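You operate a simulated robot arm through the tools that you are given. There is no shell and no other tool.

The job below is to be done with a simulated robot arm. You get a single attempt, and the scene is never put back.

Task
Brush the dust out of the green-edged tray and lid it.
Fine: slide it into the corner fence first, use the wooden brush, lay the brush back where it was, then seat the small lid board. Set down upright: brown wooden brush. What is to be rubbed or washed off counts as gone when no trace of it is left.

Only the result counts: the job must be done as asked and must still hold three seconds after the hand-in. Knocking over, shifting, dropping, spilling or breaking anything else fails it. A push-on lid holds only when it is set on centred and level and pressed home; a screw cap is set on level and turned clockwise until tight.

Robot
A 7-joint arm with a two-finger parallel gripper on a trunk, on a base that moves. Base frame: it is fixed to the floor where the robot stands at the start and does not move with it; the origin is under the middle of the robot, x ahead of it, y to its left, z up; the surface under the hand at the start is at about z = 0.76. Units: m, degrees, N and s.
With the tool pointing down near the work surface it reaches from about 0.32 to 0.8 m from the robot's upright axis, wherever it stands. Its first joint turns from -166.0 to 166.0 degrees. Places, roughly: blue brush [1, -2, 0.75]; small tray with green edges (36x29x8 cm) [0.5, -0.1, 0.8]; top of the small tray with green edges [0.5, -0.1, 0.8]; white small lid board (36x29x8 cm) [0.6, -0.8, 0.8]. Payload 3.91 kg.
The TCP is the grasp point between the finger pads, 0.03 m short of the fingertips. In the tool frame z runs along the fingers and y along their closing line. The gripper opens to 0.11 m. The fingers are 0.02 m wide and 0.01 m thick; the gripper's body (0.048 by 0.112 m) begins 0.055 m behind the TCP.
Orientation is that of the tool frame in the base frame, as a unit quaternion [x, y, z, w]. With the fingers straight down and closing along the base's y, the tool's x points along the base's -x, its y along +y and its z along -z.

Tools
- The arm moves only by the tool apply_moves. Its argument "motion" is a list of rows, each a list of 7 numbers: the shift along the base's x, y, z in m, then the turn, a rotation vector about the base's x, y, z in degrees, then the closure, from 0 (fully open) to 1 (shut). In form: [[dx, dy, dz, ax, ay, az, hand], ...]. A call has 1 to 20 rows; each row shifts and turns the commanded pose from where the row before left it. Each row takes 0.2 s and may step no farther than 0.05 m and 8.6 degrees from the row before; otherwise, or with a gripper value out of range, the whole call is refused. A pose out of reach is approached as far as the arm can. The call stops where the force on the tool passes 70 N (or 10 N more than at its start, if that is more) or the arm is blocked; 0.2 s more then pass. The fingers move at their own pace (about 0.108 m/s each) and stop on an object; they squeeze with about 32 N. The grip force told is the motor's: it shows also when the fingers shut on nothing. Time passes only in rows, and 0.2 s behind the last, so rows that do not move let the fingers close. It gives the time, the measured TCP pose, the force on the tool (base axes), the opening and the grip force at its end, in the units of the frame above (readings bear some noise), with the torque about the TCP (base axes, N m) and any sound that the robot's microphone picked up.
- Cameras (640 x 400 px; columns grow to the right, rows downward): "scene" is now at [0.0127, 0.1038, 1.4931]; the picture's right is [-0.39, -0.92, 0.00], its down [-0.71, 0.30, -0.64] and it looks along [0.59, -0.25, -0.77] (base axes); focal length 271 px, centre (320, 200). "wrist" rides on the gripper at [0.072, 0.017, -0.103] in the tool frame; the picture's right is [-0.23, 0.97, 0.00], its down [-0.76, -0.18, -0.62] and it looks along [-0.61, -0.14, 0.78] (tool axes); focal length 222 px, centre (320, 200). There is no depth. A picture from a camera that has moved, and an enlarged one, comes with that camera's place and axes in the base frame and with its lens. The place of the scene camera against the robot may be out by one fixed shift of up to 0.025 m in any direction.
- capture(camera): a new picture of that camera. It takes no simulated time.
- drive_base(legs): drives the robot by 1 to 6 legs, each [ahead, left, turn to the left] in m, m and degrees, along the robot's own axes; the way and the turn of a leg run together, so that a leg with both is an arc; at most 1.5 m and 180 degrees a leg. The arm and the cameras ride along, it lands a little off, and it stops where it bumps. It gives what a move gives.
- aim_head(pan, tilt): turns the head with the scene camera to pan (to the left, within 155 degrees either way) and tilt (down, from -29 to 69), counted from straight ahead of the robot. It gives what a move gives.
- inspect(camera, box): a new picture of the part [left, top, right, bottom] of that camera's present view, enlarged. It takes no simulated time.
- hand_in(): hands the job in; it is judged then, once.

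Places have to be worked out from the pictures, the camera data and where the tool is seen. Open the gripper and draw the arm clear of the work before you hand the job in, unless the task says otherwise.

The tools are called after "Call:" as a command line: name --pt "numbers of a row" for each row, then --argument value for the rest, lists and objects as JSON in quotes. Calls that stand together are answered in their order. apply_moves: Moves the arm, as the interface text tells. Its arguments: {"type":"object","properties":{"motion":{"type":"array","items":{"type":"array","items":{"type":"number"}}}},"required":["motion"]} The other tools are called the same way: drive_base (legs) drives the base; aim_head (pan, tilt) turns the head that bears the scene camera; capture (camera) takes a picture; inspect (camera, box) takes an enlarged picture of a part of a camera's view; hand_in () hands the job in.

At the start:

```text
clock: 0.0
ee_pos: [0.4618, -0.0825, 1.0401]
tcp_rot: [0.0, 1.0, 0.0, 0.0]
ft_force: [0.7, 0.0, 0.4]
wrist_torque: [0.02, -0.02, -0.02]
finger_gap: 0.1101
gripper_force: 0.0
robot x, y, heading: [-0.0011, 0.0009, 0.2]
head pan, tilt (commanded): [-22.8, 50.4]
```

scene: 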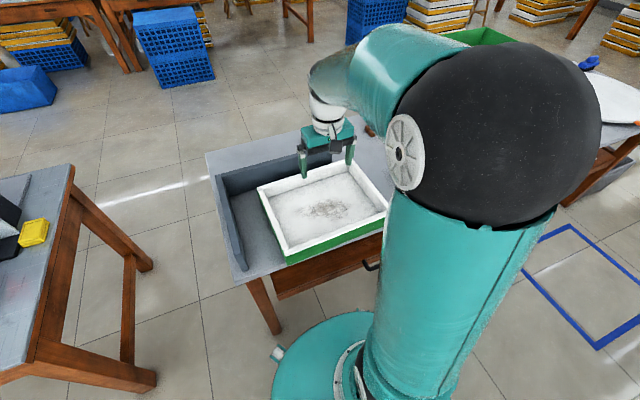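
wrist: 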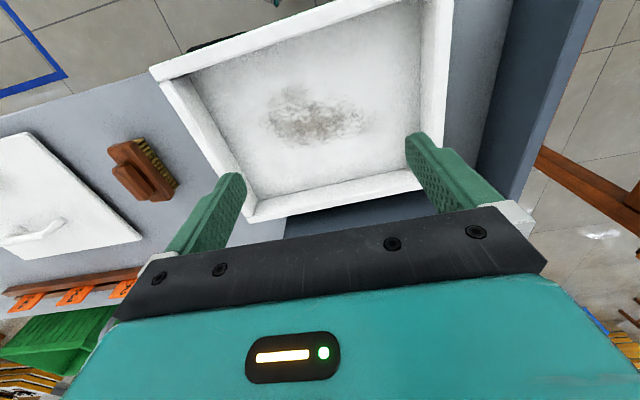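

I start by looking around: the tray sits near a corner fence (far and left), the wooden brush and lid are to the right. I aim the head to see the brush and lid.

Call:
aim_head --pan -50 --tilt 45

Call:
capture --camera "wrist"

```text
clock: 0.9
ee_pos: [0.4641, -0.0814, 1.0403]
tcp_rot: [0.0, 1.0, 0.0, 0.0]
ft_force: [-0.2, 0.3, -0.1]
wrist_torque: [0.02, -0.01, 0.01]
finger_gap: 0.1099
gripper_force: 0.1
robot x, y, heading: [-0.0011, -0.0, -0.1]
head pan, tilt (commanded): [-50.0, 45.0]
```

```text
taken
camera wrist: at [0.3886, -0.0645, 1.1453], right [0.23, 0.97, 0.0], down [0.76, -0.18, 0.62], along [0.61, -0.14, -0.78], focal length 222 px, centre (320, 200)
```

wrist: 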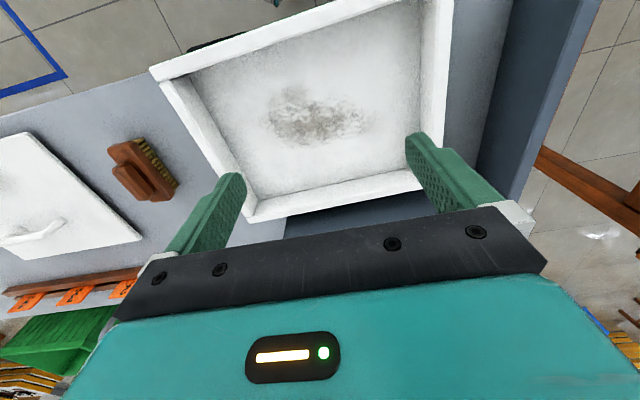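

Head is turned; now I take the scene picture from here.

Call:
capture --camera "scene"

```text
taken
camera scene: at [-0.0056, 0.0713, 1.5005], right [-0.77, -0.64, 0.0], down [-0.46, 0.54, -0.71], along [0.45, -0.54, -0.71], focal length 271 px, centre (320, 200)
```

scene: 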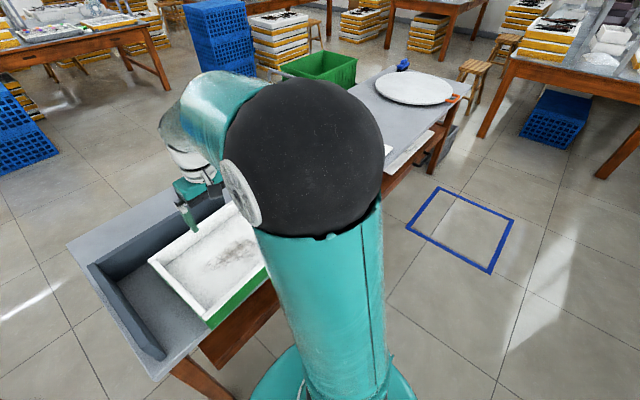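

The arm hides much in the scene view. I raise the hand and move it right, to look down at brush and lid with the wrist camera.

Call:
apply_moves --pt "0 -0.04 0.015 0 0 0 0" --pt "0 -0.04 0.015 0 0 0 0" --pt "0 -0.04 0.015 0 0 0 0" --pt "-0.01 -0.04 0.015 0 0 0 0" --pt "-0.01 -0.04 0.015 0 0 0 0" --pt "-0.01 -0.04 0.015 0 0 0 0" --pt "-0.01 -0.04 0 0 0 0 0" --pt "-0.01 -0.04 0 0 0 0 0"

Call:
capture --camera "wrist"

Call:
capture --camera "scene"

```text
clock: 2.7
ee_pos: [0.4138, -0.4008, 1.1318]
tcp_rot: [-0.001, 1.0, 0.0, 0.0]
ft_force: [-1.0, 1.5, 0.1]
wrist_torque: [-0.04, 0.0, 0.0]
finger_gap: 0.1101
gripper_force: 0.1
robot x, y, heading: [-0.0011, 0.0006, -0.1]
head pan, tilt (commanded): [-50.0, 45.0]
```

```text
taken
camera wrist: at [0.3395, -0.3834, 1.2371], right [0.23, 0.97, 0.0], down [0.76, -0.18, 0.62], along [0.61, -0.14, -0.78], focal length 222 px, centre (320, 200)
```

wrist: 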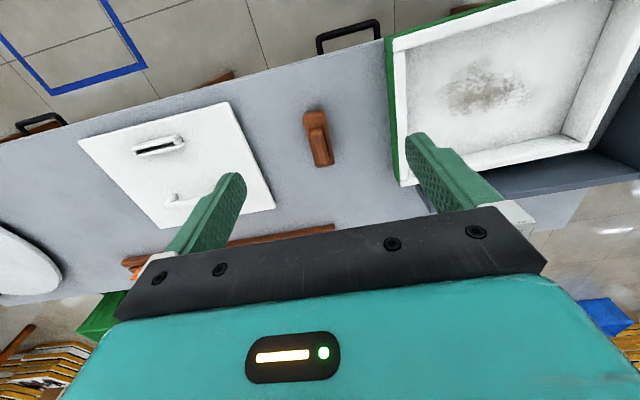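

```text
taken
camera scene: at [-0.0057, 0.0723, 1.5005], right [-0.77, -0.64, 0.0], down [-0.45, 0.54, -0.71], along [0.45, -0.54, -0.71], focal length 271 px, centre (320, 200)
```

scene: 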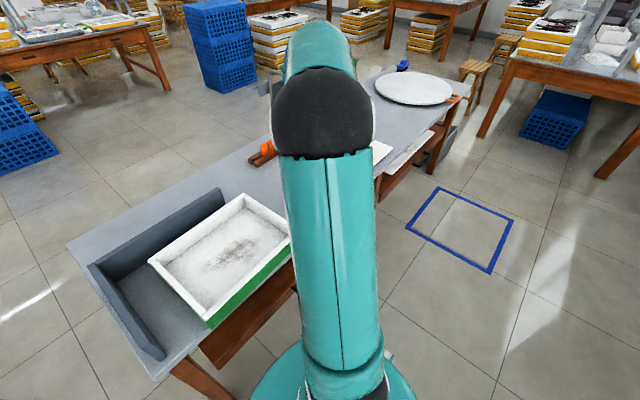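

Brush and lid are seen from above now; I enlarge both for detail.

Call:
inspect --camera "wrist" --box '[70, 90, 290, 230]'

Call:
inspect --camera "wrist" --box '[270, 90, 370, 180]'

Call:
inspect --camera "scene" --box '[60, 160, 320, 390]'

```text
2.86 times, centred on (180, 160) of wrist
camera zoom: at [0.3395, -0.3834, 1.2371], right [0.23, 0.97, 0.0], down [0.76, -0.18, 0.62], along [0.61, -0.14, -0.78], focal length 635 px, centre (720, 314)
```

zoom: 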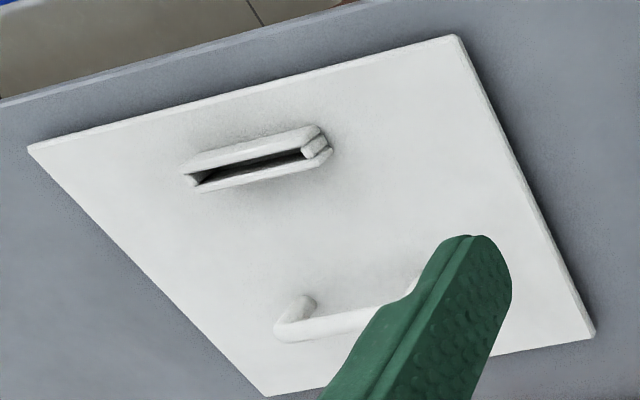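

```text
4.44 times, centred on (320, 135) of wrist
camera zoom: at [0.3395, -0.3834, 1.2371], right [0.23, 0.97, 0.0], down [0.76, -0.18, 0.62], along [0.61, -0.14, -0.78], focal length 987 px, centre (320, 489)
```

zoom: 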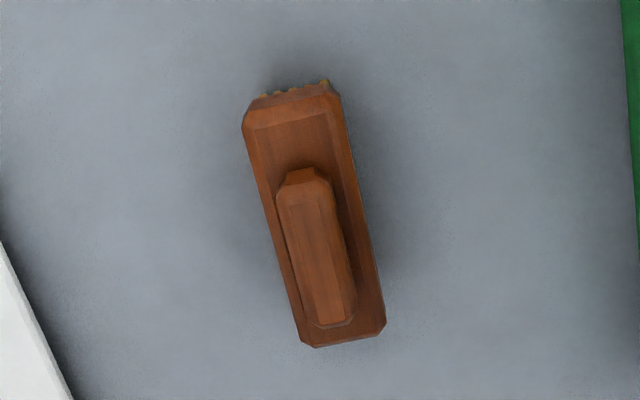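

```text
1.74 times, centred on (190, 275) of scene
camera zoom: at [-0.0057, 0.0723, 1.5005], right [-0.77, -0.64, 0.0], down [-0.45, 0.54, -0.71], along [0.45, -0.54, -0.71], focal length 472 px, centre (546, 70)
```

zoom: 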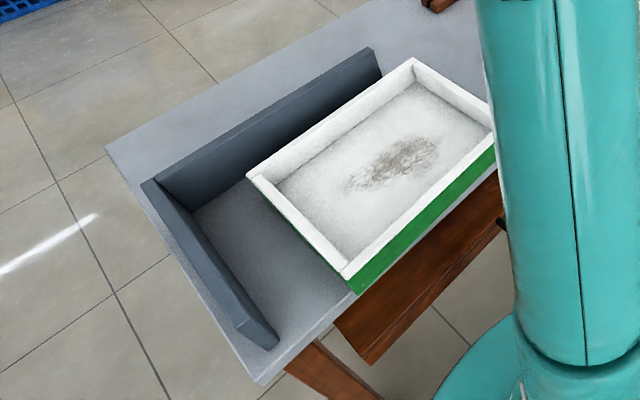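

The tray spans roughly x 0.385–0.65, y −0.285–0.06, with inner fence faces near x≈0.71 and y≈0.157, so it must go about +0.06 in x and +0.10 in y. I turn the hand 90° and place it between tray and brush for pushing +y.

Call:
apply_moves --pt "0.01 0.005 -0.01 0 0 8.2 0" --pt "0.01 0.005 -0.01 0 0 8.2 0" --pt "0.01 0.005 -0.01 0 0 8.2 0" --pt "0.01 0.005 -0.01 0 0 8.2 0" --pt "0.01 0.005 -0.01 0 0 8.2 0" --pt "0.01 0.005 -0.01 0 0 8.2 0" --pt "0.01 0.005 -0.01 0 0 8.2 0" --pt "0.01 0.005 -0.01 0 0 8.2 0" --pt "0.01 0.005 -0.01 0 0 8.2 0" --pt "0.005 0.005 -0.01 0 0 8.2 0" --pt "0.005 0.003 -0.01 0 0 8.0 0"

Call:
capture --camera "wrist"

Call:
capture --camera "scene"

```text
clock: 5.1
ee_pos: [0.5112, -0.35, 1.0199]
tcp_rot: [0.708, -0.707, -0.001, 0.001]
ft_force: [-0.6, 1.1, -0.9]
wrist_torque: [0.0, -0.02, 0.02]
finger_gap: 0.11
gripper_force: 0.0
robot x, y, heading: [-0.0007, 0.0024, -0.1]
head pan, tilt (commanded): [-50.0, 45.0]
```

```text
taken
camera wrist: at [0.4928, -0.4217, 1.1248], right [-0.97, 0.23, 0.0], down [0.18, 0.76, 0.62], along [0.14, 0.61, -0.78], focal length 222 px, centre (320, 200)
```

wrist: 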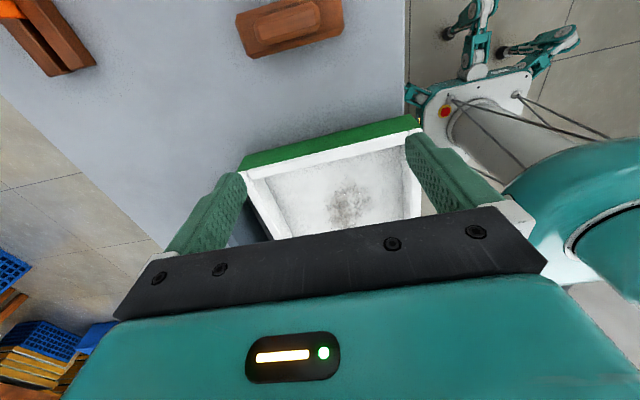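

```text
taken
camera scene: at [-0.0059, 0.0713, 1.5005], right [-0.77, -0.64, 0.0], down [-0.45, 0.54, -0.71], along [0.45, -0.54, -0.71], focal length 271 px, centre (320, 200)
```

scene: 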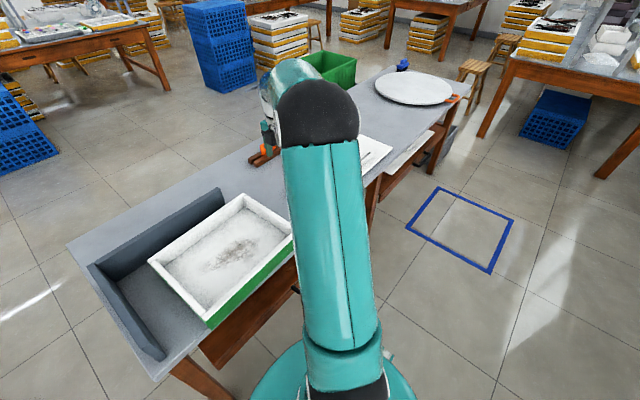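

I enlarge the tray's right side to measure its rim and foot heights before pushing.

Call:
inspect --camera "wrist" --box '[230, 100, 430, 225]'

Call:
inspect --camera "wrist" --box '[220, 0, 420, 125]'

```text
3.20 times, centred on (330, 162) of wrist
camera zoom: at [0.4928, -0.4217, 1.1248], right [-0.97, 0.23, 0.0], down [0.18, 0.76, 0.62], along [0.14, 0.61, -0.78], focal length 711 px, centre (288, 320)
```

zoom: 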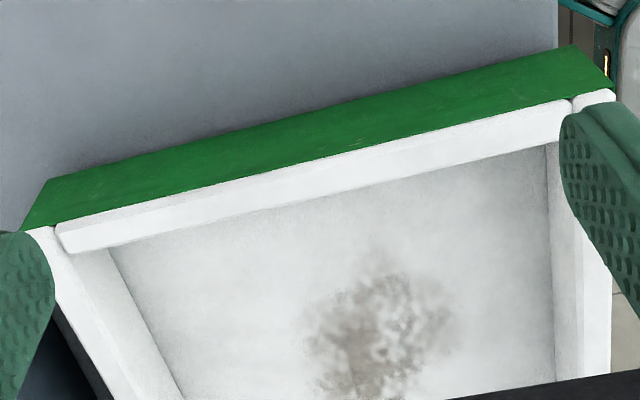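

```text
3.20 times, centred on (320, 62) of wrist
camera zoom: at [0.4928, -0.4217, 1.1248], right [-0.97, 0.23, 0.0], down [0.18, 0.76, 0.62], along [0.14, 0.61, -0.78], focal length 711 px, centre (320, 640)
```

zoom: 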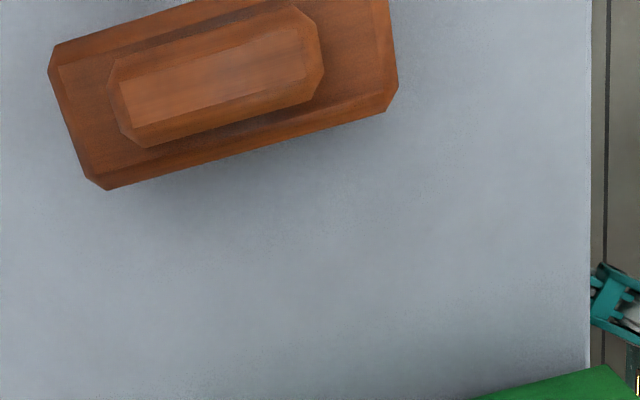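

Using the tray's 0.29 m side, the table is at z≈0.76 and the rim at ≈0.815, with the right wall at y≈−0.272 and centre x≈0.525. I lower the open fingers just right of that wall.

Call:
apply_moves --pt "0.014 0.015 -0.02 0 0 0 0" --pt "0 0 -0.04 0 0 0 0" --pt "0 0 -0.04 0 0 0 0" --pt "0 0 -0.04 0 0 0 0" --pt "0 0 -0.03 0 0 0 0" --pt "0 0 -0.03 0 0 0 0" --pt "0 0 -0.015 0 0 0 0"

Call:
capture --camera "wrist"

```text
clock: 6.7
ee_pos: [0.526, -0.3333, 0.8071]
tcp_rot: [0.707, -0.707, -0.001, 0.0]
ft_force: [0.3, 1.4, -0.2]
wrist_torque: [-0.02, -0.04, 0.0]
finger_gap: 0.1101
gripper_force: 0.0
robot x, y, heading: [-0.0035, -0.0037, -0.2]
head pan, tilt (commanded): [-50.0, 45.0]
```

```text
taken
camera wrist: at [0.5069, -0.4053, 0.9116], right [-0.97, 0.23, 0.0], down [0.18, 0.76, 0.62], along [0.14, 0.61, -0.78], focal length 222 px, centre (320, 200)
```

wrist: 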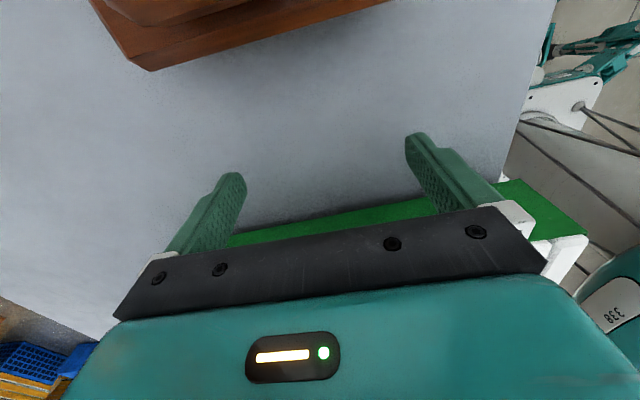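

Fingers are low beside the tray, clear of the brush. I push +y slowly, watching the force.

Call:
apply_moves --pt "0 0.015 0 0 0 0 0" --pt "0 0.015 0 0 0 0 0" --pt "0 0.01 0 0 0 0 0" --pt "0 0.01 0 0 0 0 0" --pt "0 0.01 0 0 0 0 0" --pt "0 0.01 0 0 0 0 0" --pt "0 0.01 0 0 0 0 0"

Call:
capture --camera "scene"

```text
clock: 8.3
ee_pos: [0.5278, -0.2539, 0.8052]
tcp_rot: [-0.707, 0.707, 0.0, 0.0]
ft_force: [0.4, -0.2, 0.0]
wrist_torque: [-0.03, -0.04, 0.01]
finger_gap: 0.1098
gripper_force: 0.1
robot x, y, heading: [0.0031, -0.0014, -0.2]
head pan, tilt (commanded): [-50.0, 45.0]
```

```text
taken
camera scene: at [-0.0056, 0.0711, 1.5005], right [-0.77, -0.64, 0.0], down [-0.45, 0.54, -0.71], along [0.45, -0.54, -0.71], focal length 271 px, centre (320, 200)
```

scene: 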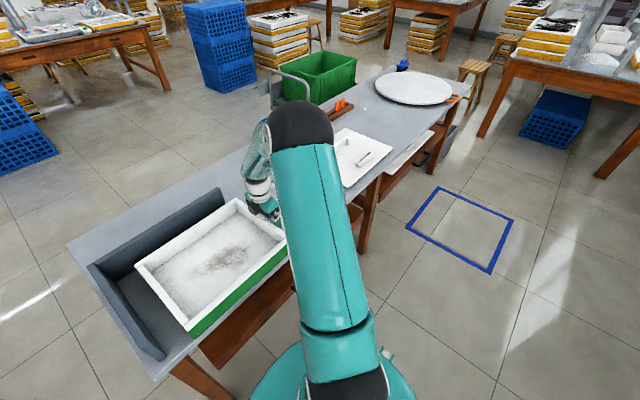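

The tray slides along with little resistance. I keep pushing +y toward the left fence wall.

Call:
apply_moves --pt "0 0.008 0 0 0 0 0" --pt "0 0.008 0 0 0 0 0" --pt "0 0.008 0 0 0 0 0" --pt "0 0.008 0 0 0 0 0" --pt "0 0.008 0 0 0 0 0" --pt "0 0.006 0 0 0 0 0"

Call:
inspect --camera "scene" --box '[60, 160, 320, 390]'

```text
clock: 9.7
ee_pos: [0.5279, -0.2086, 0.8062]
tcp_rot: [-0.706, 0.708, 0.0, -0.001]
ft_force: [0.5, -0.5, -0.2]
wrist_torque: [0.04, 0.0, 0.02]
finger_gap: 0.1099
gripper_force: 0.1
robot x, y, heading: [-0.0019, -0.0015, -0.0]
head pan, tilt (commanded): [-50.0, 45.0]
```

```text
1.74 times, centred on (190, 275) of scene
camera zoom: at [-0.0057, 0.0712, 1.5005], right [-0.77, -0.64, 0.0], down [-0.45, 0.54, -0.71], along [0.45, -0.54, -0.71], focal length 472 px, centre (546, 70)
```

zoom: 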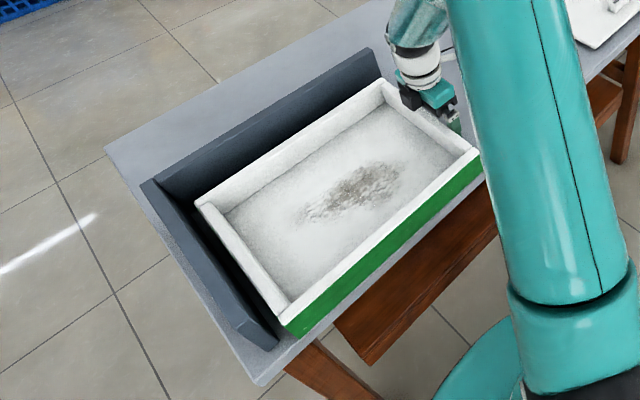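

About 2 cm gap is left to the left wall. I push on in small steps until contact shows in the force.

Call:
apply_moves --pt "0 0.005 0 0 0 0 0" --pt "0 0.005 0 0 0 0 0" --pt "0 0.004 0 0 0 0 0"

Call:
inspect --camera "scene" --box '[60, 160, 320, 390]'

```text
clock: 10.5
ee_pos: [0.5267, -0.1937, 0.8051]
tcp_rot: [0.708, -0.707, 0.0, 0.0]
ft_force: [-0.7, -0.5, 0.8]
wrist_torque: [-0.02, -0.03, 0.04]
finger_gap: 0.1097
gripper_force: 0.1
robot x, y, heading: [-0.0009, -0.0029, 0.1]
head pan, tilt (commanded): [-50.0, 45.0]
```

```text
1.74 times, centred on (190, 275) of scene
camera zoom: at [-0.0056, 0.0712, 1.5005], right [-0.77, -0.64, 0.0], down [-0.45, 0.54, -0.71], along [0.45, -0.54, -0.71], focal length 472 px, centre (546, 70)
```

zoom: 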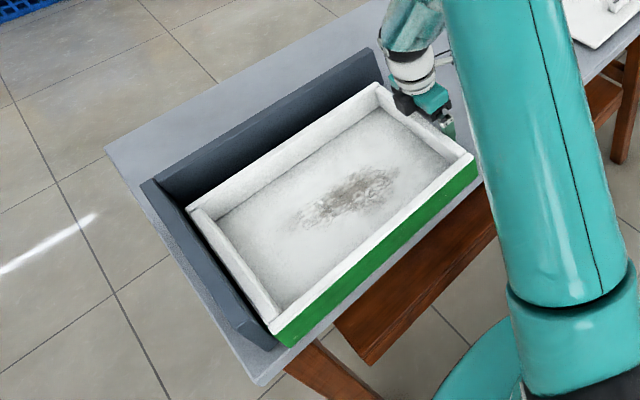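

Close now; I continue in 2 mm steps until the fence stops the tray.

Call:
apply_moves --pt "0 0.002 0 0 0 0 0" --pt "0 0.002 0 0 0 0 0" --pt "0 0.002 0 0 0 0 0" --pt "0 0.002 0 0 0 0 0"

Call:
inspect --camera "scene" --box '[60, 160, 320, 390]'

```text
clock: 11.5
ee_pos: [0.526, -0.1904, 0.8057]
tcp_rot: [-0.706, 0.708, -0.003, 0.0]
ft_force: [5.3, -22.9, -0.6]
wrist_torque: [0.29, 0.16, 0.72]
finger_gap: 0.1097
gripper_force: 0.0
robot x, y, heading: [-0.0019, -0.0008, -0.0]
head pan, tilt (commanded): [-50.0, 45.0]
```

```text
1.74 times, centred on (190, 275) of scene
camera zoom: at [-0.0054, 0.0706, 1.5006], right [-0.77, -0.64, 0.0], down [-0.45, 0.54, -0.71], along [0.45, -0.54, -0.71], focal length 472 px, centre (546, 70)
```

zoom: 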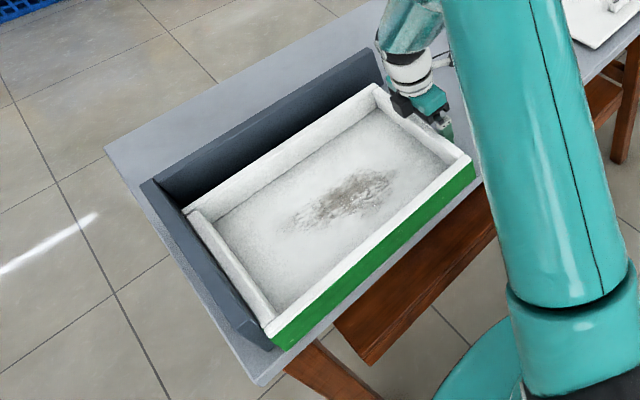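

The tray is against the left wall (−23 N reaction). I back off, lift, turn the hand back by −90° and move to the near side of the tray.

Call:
apply_moves --pt "0 -0.015 0 0 0 0 0" --pt "0 -0.015 0 0 0 0 0" --pt "0 0 0.04 0 0 0 0" --pt "0 0 0.04 0 0 0 0" --pt "0 0 0.04 0 0 0 0" --pt "0 0 0.04 0 0 0 0" --pt "-0.015 0.02 0.01 0 0 -8.2 0" --pt "-0.015 0.02 0 0 0 -8.2 0" --pt "-0.015 0.02 0 0 0 -8.2 0" --pt "-0.015 0.02 0 0 0 -8.2 0" --pt "-0.015 0.02 0 0 0 -8.2 0" --pt "-0.015 0.02 0 0 0 -8.2 0" --pt "-0.015 0.02 0 0 0 -8.2 0" --pt "-0.015 0.02 0 0 0 -8.2 0" --pt "-0.015 0.02 0 0 0 -8.2 0" --pt "-0.02 0.02 0 0 0 -8.2 0" --pt "-0.02 0.02 0 0 0 -8.0 0"

Call:
capture --camera "wrist"

Call:
capture --camera "scene"

```text
clock: 15.1
ee_pos: [0.353, 0.0025, 0.9753]
tcp_rot: [0.001, 1.0, -0.001, 0.0]
ft_force: [0.2, -0.3, -0.3]
wrist_torque: [0.04, 0.05, 0.02]
finger_gap: 0.1099
gripper_force: 0.1
robot x, y, heading: [-0.0013, -0.0002, 0.2]
head pan, tilt (commanded): [-50.0, 45.0]
```

```text
taken
camera wrist: at [0.2788, 0.0205, 1.0807], right [0.23, 0.97, 0.0], down [0.76, -0.18, 0.62], along [0.61, -0.14, -0.78], focal length 222 px, centre (320, 200)
```

wrist: 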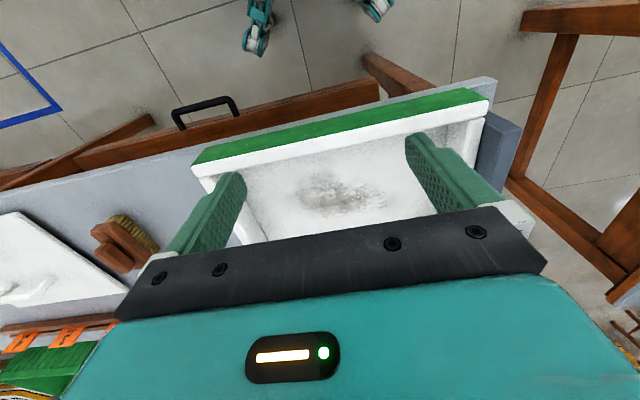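

```text
taken
camera scene: at [-0.0049, 0.0709, 1.5005], right [-0.77, -0.64, 0.0], down [-0.45, 0.54, -0.71], along [0.45, -0.54, -0.71], focal length 271 px, centre (320, 200)
```

scene: 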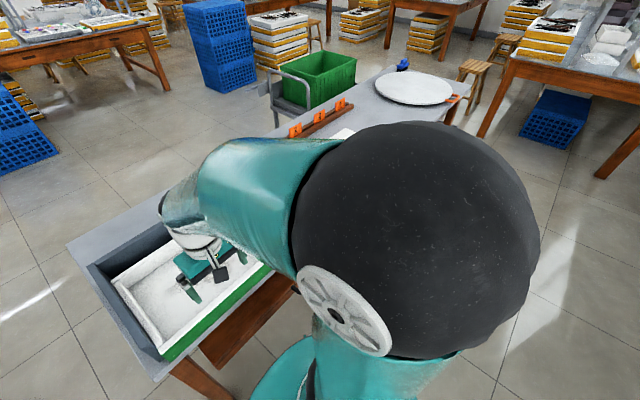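

The near rim lies at x≈0.39 and now runs parallel to y; my fingers at x≈0.35 are clear of it. I lower the hand there to pushing height.

Call:
apply_moves --pt "-0.005 0 -0.03 0 0 0 0" --pt "0 0 -0.035 0 0 0 0" --pt "0 0 -0.035 0 0 0 0" --pt "0 0 -0.035 0 0 0 0" --pt "0 0 -0.03 0 0 0 0"

Call:
capture --camera "wrist"

```text
clock: 16.3
ee_pos: [0.3474, 0.0044, 0.8108]
tcp_rot: [0.001, 1.0, 0.0, 0.0]
ft_force: [0.4, 0.8, -0.4]
wrist_torque: [-0.01, 0.01, 0.0]
finger_gap: 0.1099
gripper_force: 0.1
robot x, y, heading: [-0.0005, 0.0, 0.0]
head pan, tilt (commanded): [-50.0, 45.0]
```

```text
taken
camera wrist: at [0.2726, 0.0218, 0.9154], right [0.23, 0.97, 0.0], down [0.76, -0.18, 0.62], along [0.61, -0.14, -0.78], focal length 222 px, centre (320, 200)
```

wrist: 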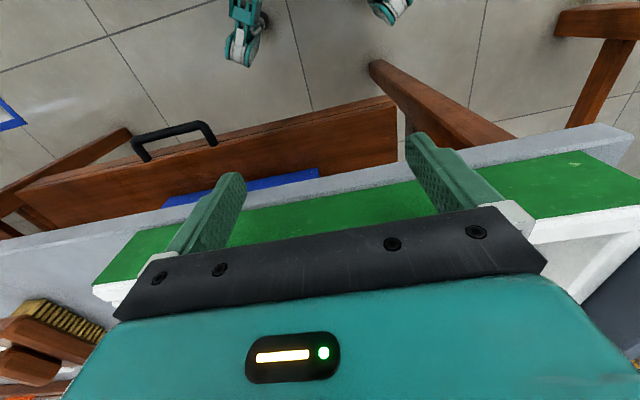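

I notice a blue strip by the table edge under the tray's near side; I enlarge it before pushing.

Call:
inspect --camera "wrist" --box '[90, 120, 440, 300]'

Call:
inspect --camera "scene" --box '[60, 200, 320, 390]'

```text
1.83 times, centred on (265, 210) of wrist
camera zoom: at [0.2726, 0.0218, 0.9154], right [0.23, 0.97, 0.0], down [0.76, -0.18, 0.62], along [0.61, -0.14, -0.78], focal length 406 px, centre (421, 182)
```

zoom: 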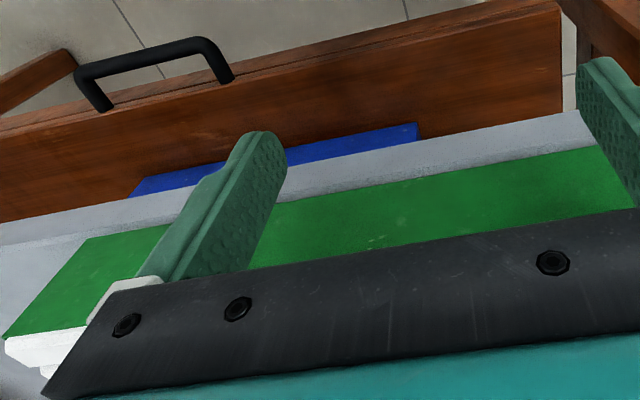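

```text
2.11 times, centred on (190, 295) of scene
camera zoom: at [-0.0062, 0.0713, 1.5005], right [-0.77, -0.64, 0.0], down [-0.45, 0.54, -0.71], along [0.45, -0.54, -0.71], focal length 571 px, centre (594, 0)
```

zoom: 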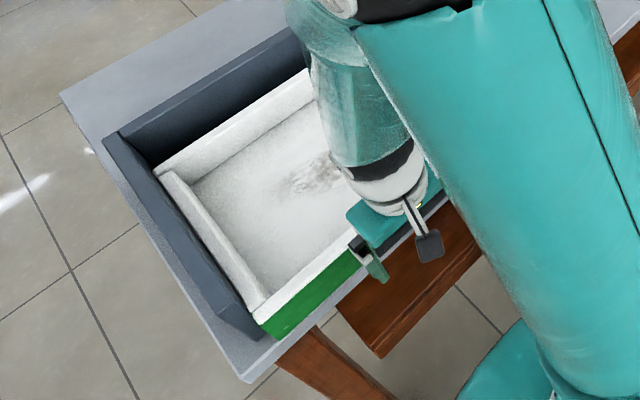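

It is just a label on the drawer front. I push +x now: approach first, then slide in small steps.

Call:
apply_moves --pt "0.01 0 0 0 0 0 0" --pt "0.01 0 0 0 0 0 0" --pt "0.01 0 0 0 0 0 0" --pt "0.005 0 0 0 0 0 0" --pt "0.005 0 0 0 0 0 0" --pt "0.005 0 0 0 0 0 0" --pt "0.005 0 0 0 0 0 0"

Call:
inspect --camera "scene" --box '[60, 200, 320, 390]'

```text
clock: 17.9
ee_pos: [0.3968, 0.0038, 0.8109]
tcp_rot: [0.0, 1.0, -0.001, -0.001]
ft_force: [-0.4, 0.1, -0.5]
wrist_torque: [0.02, -0.01, 0.07]
finger_gap: 0.1098
gripper_force: 0.1
robot x, y, heading: [-0.0021, -0.0014, 0.2]
head pan, tilt (commanded): [-50.0, 45.0]
```

```text
2.11 times, centred on (190, 295) of scene
camera zoom: at [-0.0057, 0.0713, 1.5005], right [-0.77, -0.64, 0.0], down [-0.45, 0.54, -0.71], along [0.45, -0.54, -0.71], focal length 571 px, centre (594, 0)
```

zoom: 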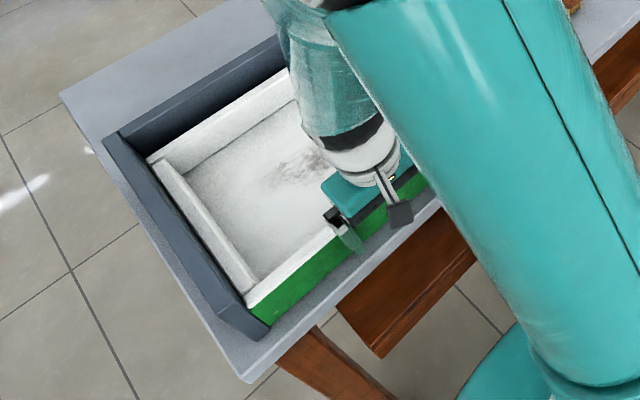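

The tray has moved about 2 cm toward the far wall. I go on in 4 mm steps, then finer, until the wall stops it.

Call:
apply_moves --pt "0.004 0 0 0 0 0 0" --pt "0.004 0 0 0 0 0 0" --pt "0.003 0 0 0 0 0 0" --pt "0.003 0 0 0 0 0 0"

Call:
inspect --camera "scene" --box '[60, 200, 320, 390]'

```text
clock: 18.9
ee_pos: [0.4109, 0.0037, 0.8105]
tcp_rot: [0.0, 1.0, 0.0, 0.0]
ft_force: [-0.4, -0.9, 0.9]
wrist_torque: [0.0, 0.02, -0.02]
finger_gap: 0.11
gripper_force: 0.1
robot x, y, heading: [-0.0024, -0.0006, -0.0]
head pan, tilt (commanded): [-50.0, 45.0]
```

```text
2.11 times, centred on (190, 295) of scene
camera zoom: at [-0.0057, 0.0713, 1.5005], right [-0.77, -0.64, 0.0], down [-0.45, 0.54, -0.71], along [0.45, -0.54, -0.71], focal length 571 px, centre (594, 0)
```

zoom: 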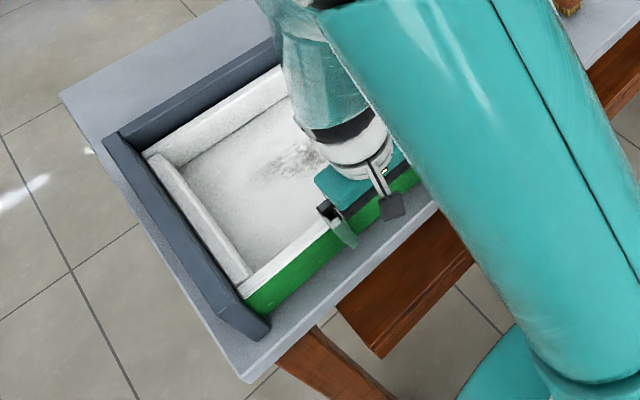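

Nearly there; 2 mm steps until the reaction force shows.

Call:
apply_moves --pt "0.002 0 0 0 0 0 0" --pt "0.002 0 0 0 0 0 0" --pt "0.002 0 0 0 0 0 0"

Call:
inspect --camera "scene" --box '[60, 200, 320, 390]'

```text
clock: 19.7
ee_pos: [0.4167, 0.0036, 0.8109]
tcp_rot: [0.0, 1.0, 0.0, 0.0]
ft_force: [-1.1, 0.6, 0.4]
wrist_torque: [0.0, -0.01, 0.02]
finger_gap: 0.1101
gripper_force: 0.0
robot x, y, heading: [-0.0004, -0.0014, -0.1]
head pan, tilt (commanded): [-50.0, 45.0]
```

```text
2.11 times, centred on (190, 295) of scene
camera zoom: at [-0.0057, 0.0713, 1.5005], right [-0.77, -0.64, 0.0], down [-0.45, 0.54, -0.71], along [0.45, -0.54, -0.71], focal length 571 px, centre (594, 0)
```

zoom: 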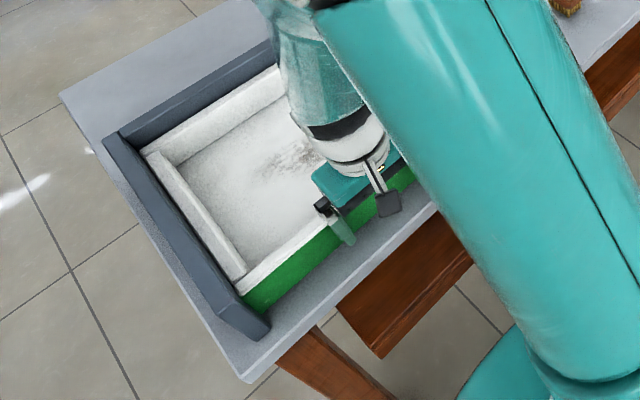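

Still sliding freely; I continue with more small steps until it stops.

Call:
apply_moves --pt "0.002 0 0 0 0 0 0" --pt "0.002 0 0 0 0 0 0" --pt "0.002 0 0 0 0 0 0" --pt "0.002 0 0 0 0 0 0"

Call:
inspect --camera "scene" --box '[60, 200, 320, 390]'

```text
clock: 20.7
ee_pos: [0.4168, 0.0043, 0.8086]
tcp_rot: [-0.001, 1.0, 0.0, -0.011]
ft_force: [-15.1, -0.5, -1.4]
wrist_torque: [-0.01, -0.29, -0.01]
finger_gap: 0.1097
gripper_force: 0.1
robot x, y, heading: [-0.0013, 0.0032, -0.0]
head pan, tilt (commanded): [-50.0, 45.0]
stopped in row 4: the force on the tool passed its limit at 74 N (the readings are from after the stop); the commanded pose is now the measured one
```

```text
2.11 times, centred on (190, 295) of scene
camera zoom: at [-0.0053, 0.0712, 1.5005], right [-0.77, -0.64, 0.0], down [-0.45, 0.54, -0.71], along [0.45, -0.54, -0.71], focal length 571 px, centre (594, 0)
```

zoom: 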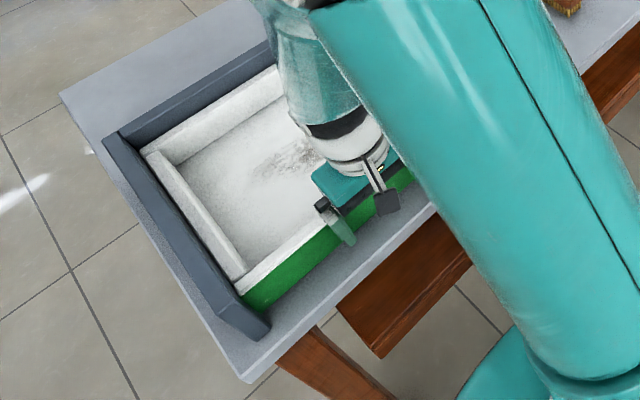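

The far wall stops the tray (74 N), so it sits in the corner, near edge at x≈0.427. I back off, straighten the slight tilt, lift and look at the whole from above.

Call:
apply_moves --pt "-0.015 0 0 0 -1.26 0 0" --pt "-0.015 0 0 0 0 0 0" --pt "-0.01 0 0 0 0 0 0" --pt "0 0 0.04 0 0 0 0" --pt "0 0 0.05 0 0 0 0" --pt "0 0 0.05 0 0 0 0" --pt "0 0 0.05 0 0 0 0" --pt "0.0 0 0.05 0 0 0 0" --pt "0.01 0 0.05 0 0 0 0" --pt "0.02 0 0.05 0 0 0 0" --pt "0.02 0 0.03 0 0 0 0"

Call:
capture --camera "wrist"

Call:
capture --camera "scene"

```text
refused: row 9 steps farther than a row can; nothing moved
```

```text
taken
camera wrist: at [0.3447, 0.0214, 0.9145], right [0.23, 0.97, -0.01], down [0.77, -0.18, 0.61], along [0.59, -0.14, -0.79], focal length 222 px, centre (320, 200)
```

wrist: 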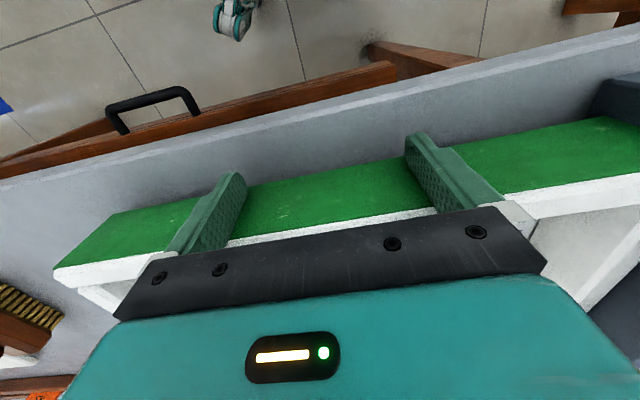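

```text
taken
camera scene: at [-0.0053, 0.0712, 1.5005], right [-0.77, -0.64, 0.0], down [-0.45, 0.54, -0.71], along [0.45, -0.54, -0.71], focal length 271 px, centre (320, 200)
```

scene: 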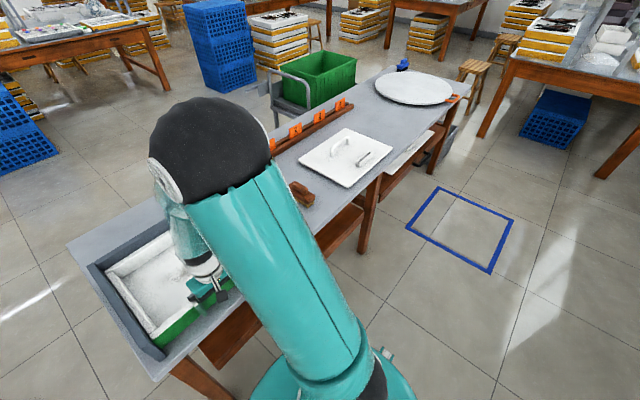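

That call was refused for a step slightly too long, so I redo it with shorter ones. Lid and brush are well visible in the scene now, so I enlarge those too.

Call:
inspect --camera "scene" --box '[270, 90, 430, 220]'

Call:
apply_moves --pt "-0.015 0 0 0 -1.26 0 0" --pt "-0.015 0 0 0 0 0 0" --pt "-0.01 0 0 0 0 0 0" --pt "0 0 0.04 0 0 0 0" --pt "0 0 0.045 0 0 0 0" --pt "0 0 0.045 0 0 0 0" --pt "0 0 0.045 0 0 0 0" --pt "0.0 0 0.045 0 0 0 0" --pt "0.01 0 0.045 0 0 0 0" --pt "0.02 0 0.045 0 0 0 0" --pt "0.02 0 0.03 0 0 0 0"

Call:
capture --camera "wrist"

```text
3.08 times, centred on (350, 155) of scene
camera zoom: at [-0.0053, 0.0712, 1.5005], right [-0.77, -0.64, 0.0], down [-0.45, 0.54, -0.71], along [0.45, -0.54, -0.71], focal length 835 px, centre (228, 338)
```

zoom: 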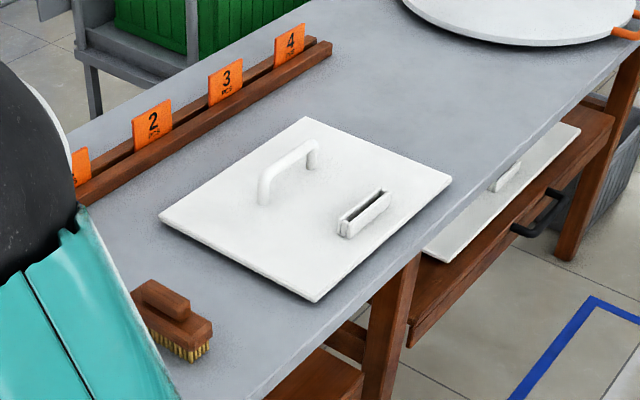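

```text
clock: 23.1
ee_pos: [0.4253, 0.0036, 1.1499]
tcp_rot: [-0.001, 1.0, -0.001, 0.004]
ft_force: [0.5, 0.0, 0.0]
wrist_torque: [-0.03, 0.02, 0.02]
finger_gap: 0.11
gripper_force: 0.1
robot x, y, heading: [-0.0014, -0.001, 0.2]
head pan, tilt (commanded): [-50.0, 45.0]
```

```text
taken
camera wrist: at [0.3515, 0.0211, 1.2541], right [0.23, 0.97, 0.0], down [0.76, -0.18, 0.63], along [0.61, -0.14, -0.78], focal length 222 px, centre (320, 200)
```

wrist: 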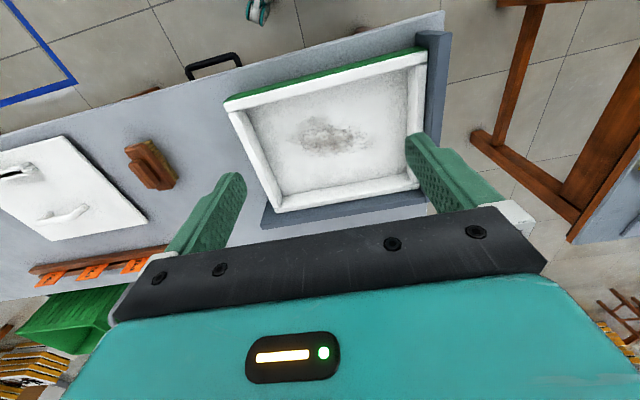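

The lid has a U-handle (bar along y) and a slotted holder; brush stands on its bristles. I enlarge the wrist view to verify that the tray is flush in the fence corner.

Call:
inspect --camera "wrist" --box '[210, 20, 470, 230]'

Call:
inspect --camera "wrist" --box '[0, 100, 230, 260]'

```text
1.90 times, centred on (340, 125) of wrist
camera zoom: at [0.3515, 0.0211, 1.2541], right [0.23, 0.97, 0.0], down [0.76, -0.18, 0.63], along [0.61, -0.14, -0.78], focal length 423 px, centre (282, 343)
```

zoom: 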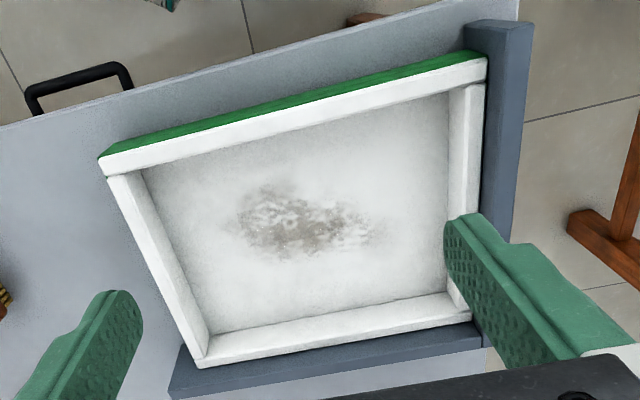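

```text
2.50 times, centred on (115, 180) of wrist
camera zoom: at [0.3515, 0.0211, 1.2541], right [0.23, 0.97, 0.0], down [0.76, -0.18, 0.63], along [0.61, -0.14, -0.78], focal length 555 px, centre (832, 250)
```

zoom: 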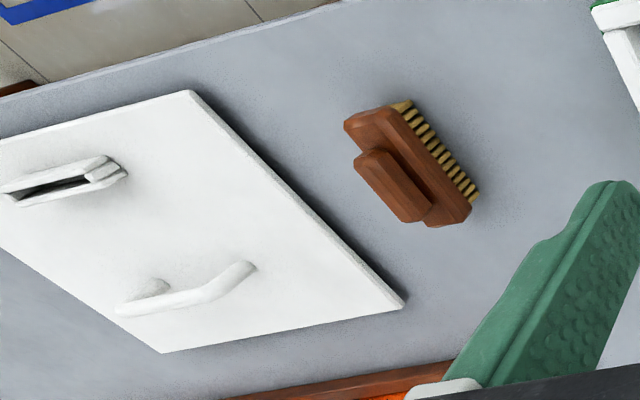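

The tray is flush in the corner (≈x 0.427–0.717, y −0.18–0.18), with dust over about x 0.50–0.61, y −0.10–0.09. I zoom on the brush from this side view to judge its heights.

Call:
inspect --camera "wrist" --box '[110, 125, 200, 200]'

Call:
inspect --camera "scene" --box '[260, 160, 340, 220]'

```text
5.33 times, centred on (155, 162) of wrist
camera zoom: at [0.3515, 0.0211, 1.2541], right [0.23, 0.97, 0.0], down [0.76, -0.18, 0.63], along [0.61, -0.14, -0.78], focal length 1185 px, centre (1200, 400)
```

zoom: 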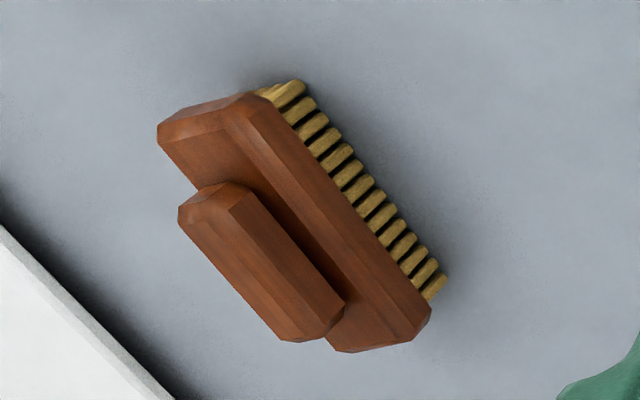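

```text
6.67 times, centred on (300, 190) of scene
camera zoom: at [-0.0059, 0.0713, 1.5005], right [-0.77, -0.64, 0.0], down [-0.45, 0.54, -0.71], along [0.45, -0.54, -0.71], focal length 1809 px, centre (453, 267)
```

zoom: 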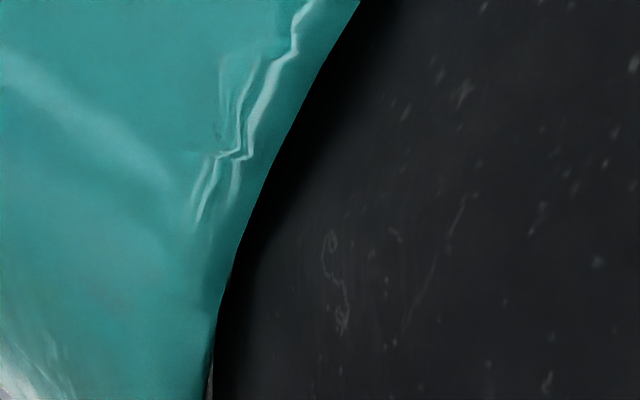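

I estimate the brush handle centre at (0.526, −0.4285), its top at z≈0.828, aligned with x. I move above it.

Call:
apply_moves --pt "0.0101 -0.0432 -0.015 0 0 0 0" --pt "0.0101 -0.0432 -0.015 0 0 0 0" --pt "0.0101 -0.0432 -0.015 0 0 0 0" --pt "0.0101 -0.0432 -0.015 0 0 0 0" --pt "0.0101 -0.0432 -0.015 0 0 0 0" --pt "0.0101 -0.0432 -0.015 0 0 0 0" --pt "0.0101 -0.0432 -0.015 0 0 0 0" --pt "0.0101 -0.0432 -0.015 0 0 0 0" --pt "0.0101 -0.0432 -0.015 0 0 0 0" --pt "0.0101 -0.0432 -0.015 0 0 0 0" --pt "0 0 -0.04 0 0 0 0" --pt "0 0 -0.03 0 0 0 0"

Call:
capture --camera "wrist"

Call:
capture --camera "scene"

```text
clock: 25.7
ee_pos: [0.5314, -0.4273, 0.9289]
tcp_rot: [0.0, 1.0, 0.0, 0.005]
ft_force: [0.0, 0.2, -0.6]
wrist_torque: [0.0, -0.01, 0.0]
finger_gap: 0.1101
gripper_force: 0.0
robot x, y, heading: [-0.0036, -0.0023, 0.1]
head pan, tilt (commanded): [-50.0, 45.0]
```

```text
taken
camera wrist: at [0.4559, -0.4102, 1.0322], right [0.23, 0.97, 0.0], down [0.76, -0.18, 0.63], along [0.61, -0.14, -0.78], focal length 222 px, centre (320, 200)
```

wrist: 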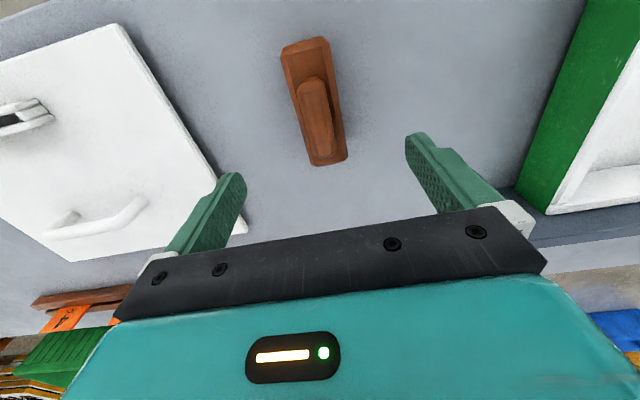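

```text
taken
camera scene: at [-0.0057, 0.0711, 1.5005], right [-0.77, -0.64, 0.0], down [-0.45, 0.54, -0.71], along [0.45, -0.54, -0.71], focal length 271 px, centre (320, 200)
```

scene: 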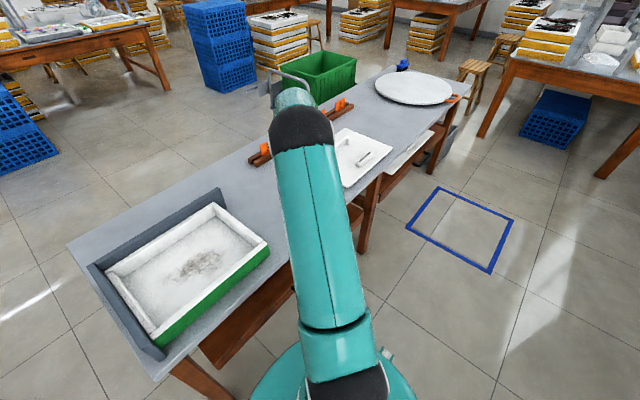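

The hand is above the brush; a small 0.5° tilt remains that I will take out. I zoom to check the centring on the handle.

Call:
inspect --camera "wrist" --box '[250, 20, 410, 180]'

```text
2.50 times, centred on (330, 100) of wrist
camera zoom: at [0.4559, -0.4102, 1.0322], right [0.23, 0.97, 0.0], down [0.76, -0.18, 0.63], along [0.61, -0.14, -0.78], focal length 555 px, centre (295, 450)
```

zoom: 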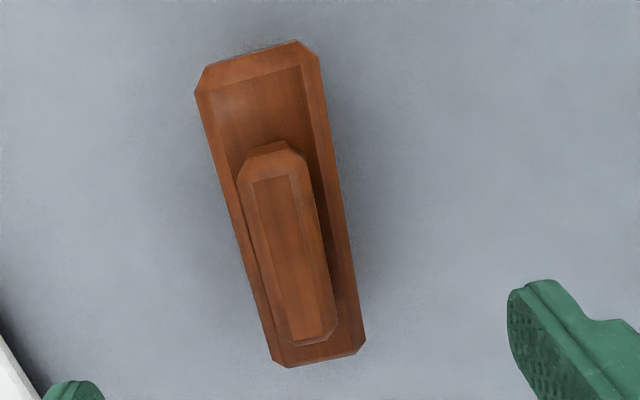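

The handle is centred at about (0.527, −0.4287), about 27 mm wide. I straighten the tilt, pre-close to a ~38 mm gap and descend astride the handle.

Call:
apply_moves --pt "-0.004 -0.0015 -0.02 0 0.5 0 0.65" --pt "0 0 -0.02 0 0 0 0.65" --pt "0 0 -0.01 0 0 0 0.65" --pt "0 0 -0.01 0 0 0 0.65" --pt "0 0 -0.01 0 0 0 0.65"

Call:
inspect --camera "wrist" --box '[200, 20, 440, 220]'

```text
clock: 26.9
ee_pos: [0.5251, -0.4286, 0.8612]
tcp_rot: [-0.001, 1.0, 0.0, -0.001]
ft_force: [-0.2, -0.2, 0.1]
wrist_torque: [-0.01, 0.01, 0.0]
finger_gap: 0.0385
gripper_force: 0.0
robot x, y, heading: [-0.0032, 0.0002, 0.2]
head pan, tilt (commanded): [-50.0, 45.0]
```

```text
2.00 times, centred on (320, 120) of wrist
camera zoom: at [0.451, -0.4116, 0.9651], right [0.23, 0.97, 0.0], down [0.76, -0.18, 0.62], along [0.61, -0.14, -0.78], focal length 444 px, centre (320, 360)
```

zoom: 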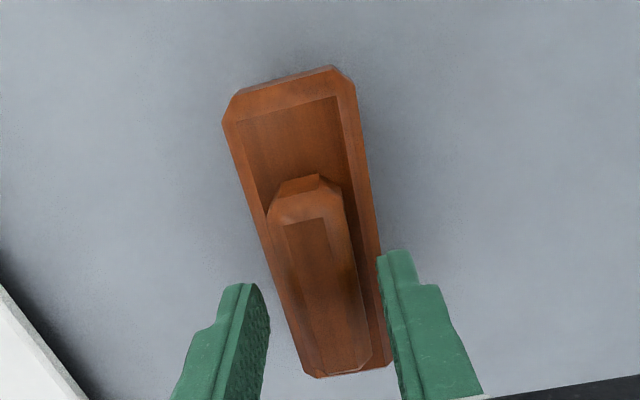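

The fingertips straddle the handle evenly. I descend in 3 mm steps watching the vertical force.

Call:
apply_moves --pt "0 0 -0.003 0 0 0 0.65" --pt "0 0 -0.003 0 0 0 0.65" --pt "0 0 -0.003 0 0 0 0.65" --pt "0 0 -0.003 0 0 0 0.65"

Call:
inspect --camera "wrist" --box '[200, 20, 440, 220]'

```text
clock: 27.9
ee_pos: [0.5263, -0.4307, 0.8472]
tcp_rot: [0.0, 1.0, 0.0, -0.001]
ft_force: [-0.5, 0.2, 0.1]
wrist_torque: [0.0, 0.01, 0.0]
finger_gap: 0.0383
gripper_force: 0.1
robot x, y, heading: [0.0038, 0.0034, -0.0]
head pan, tilt (commanded): [-50.0, 45.0]
```

```text
2.00 times, centred on (320, 120) of wrist
camera zoom: at [0.4514, -0.412, 0.9524], right [0.23, 0.97, 0.0], down [0.76, -0.18, 0.62], along [0.61, -0.14, -0.78], focal length 444 px, centre (320, 360)
```

zoom: 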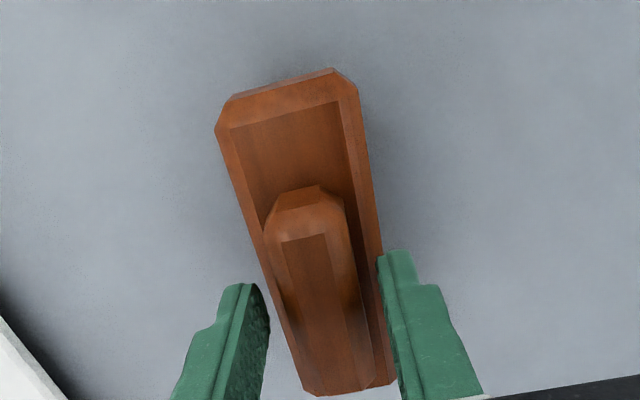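

No contact yet (tips at z≈0.818). I continue in 2 mm steps.

Call:
apply_moves --pt "0 0 -0.002 0 0 0 0.65" --pt "0 0 -0.002 0 0 0 0.65" --pt "0 0 -0.002 0 0 0 0.65"

Call:
inspect --camera "wrist" --box '[200, 20, 440, 220]'

```text
clock: 28.7
ee_pos: [0.5262, -0.4293, 0.8419]
tcp_rot: [0.001, 1.0, 0.0, 0.0]
ft_force: [0.0, 0.4, 0.0]
wrist_torque: [-0.03, 0.02, 0.01]
finger_gap: 0.0384
gripper_force: 0.1
robot x, y, heading: [0.0012, 0.0024, -0.0]
head pan, tilt (commanded): [-50.0, 45.0]
```

```text
2.00 times, centred on (320, 120) of wrist
camera zoom: at [0.4515, -0.412, 0.9463], right [0.23, 0.97, 0.0], down [0.76, -0.18, 0.62], along [0.61, -0.14, -0.78], focal length 444 px, centre (320, 360)
```

zoom: 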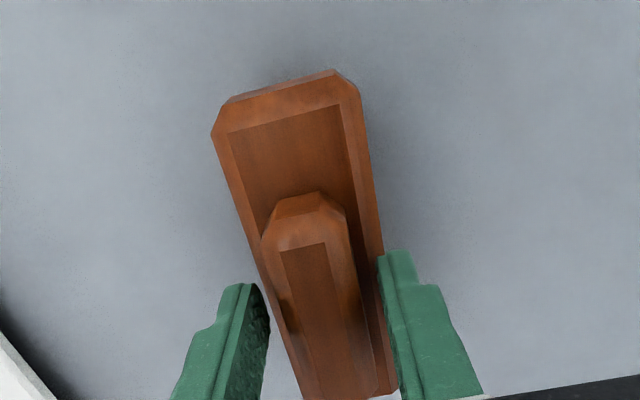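

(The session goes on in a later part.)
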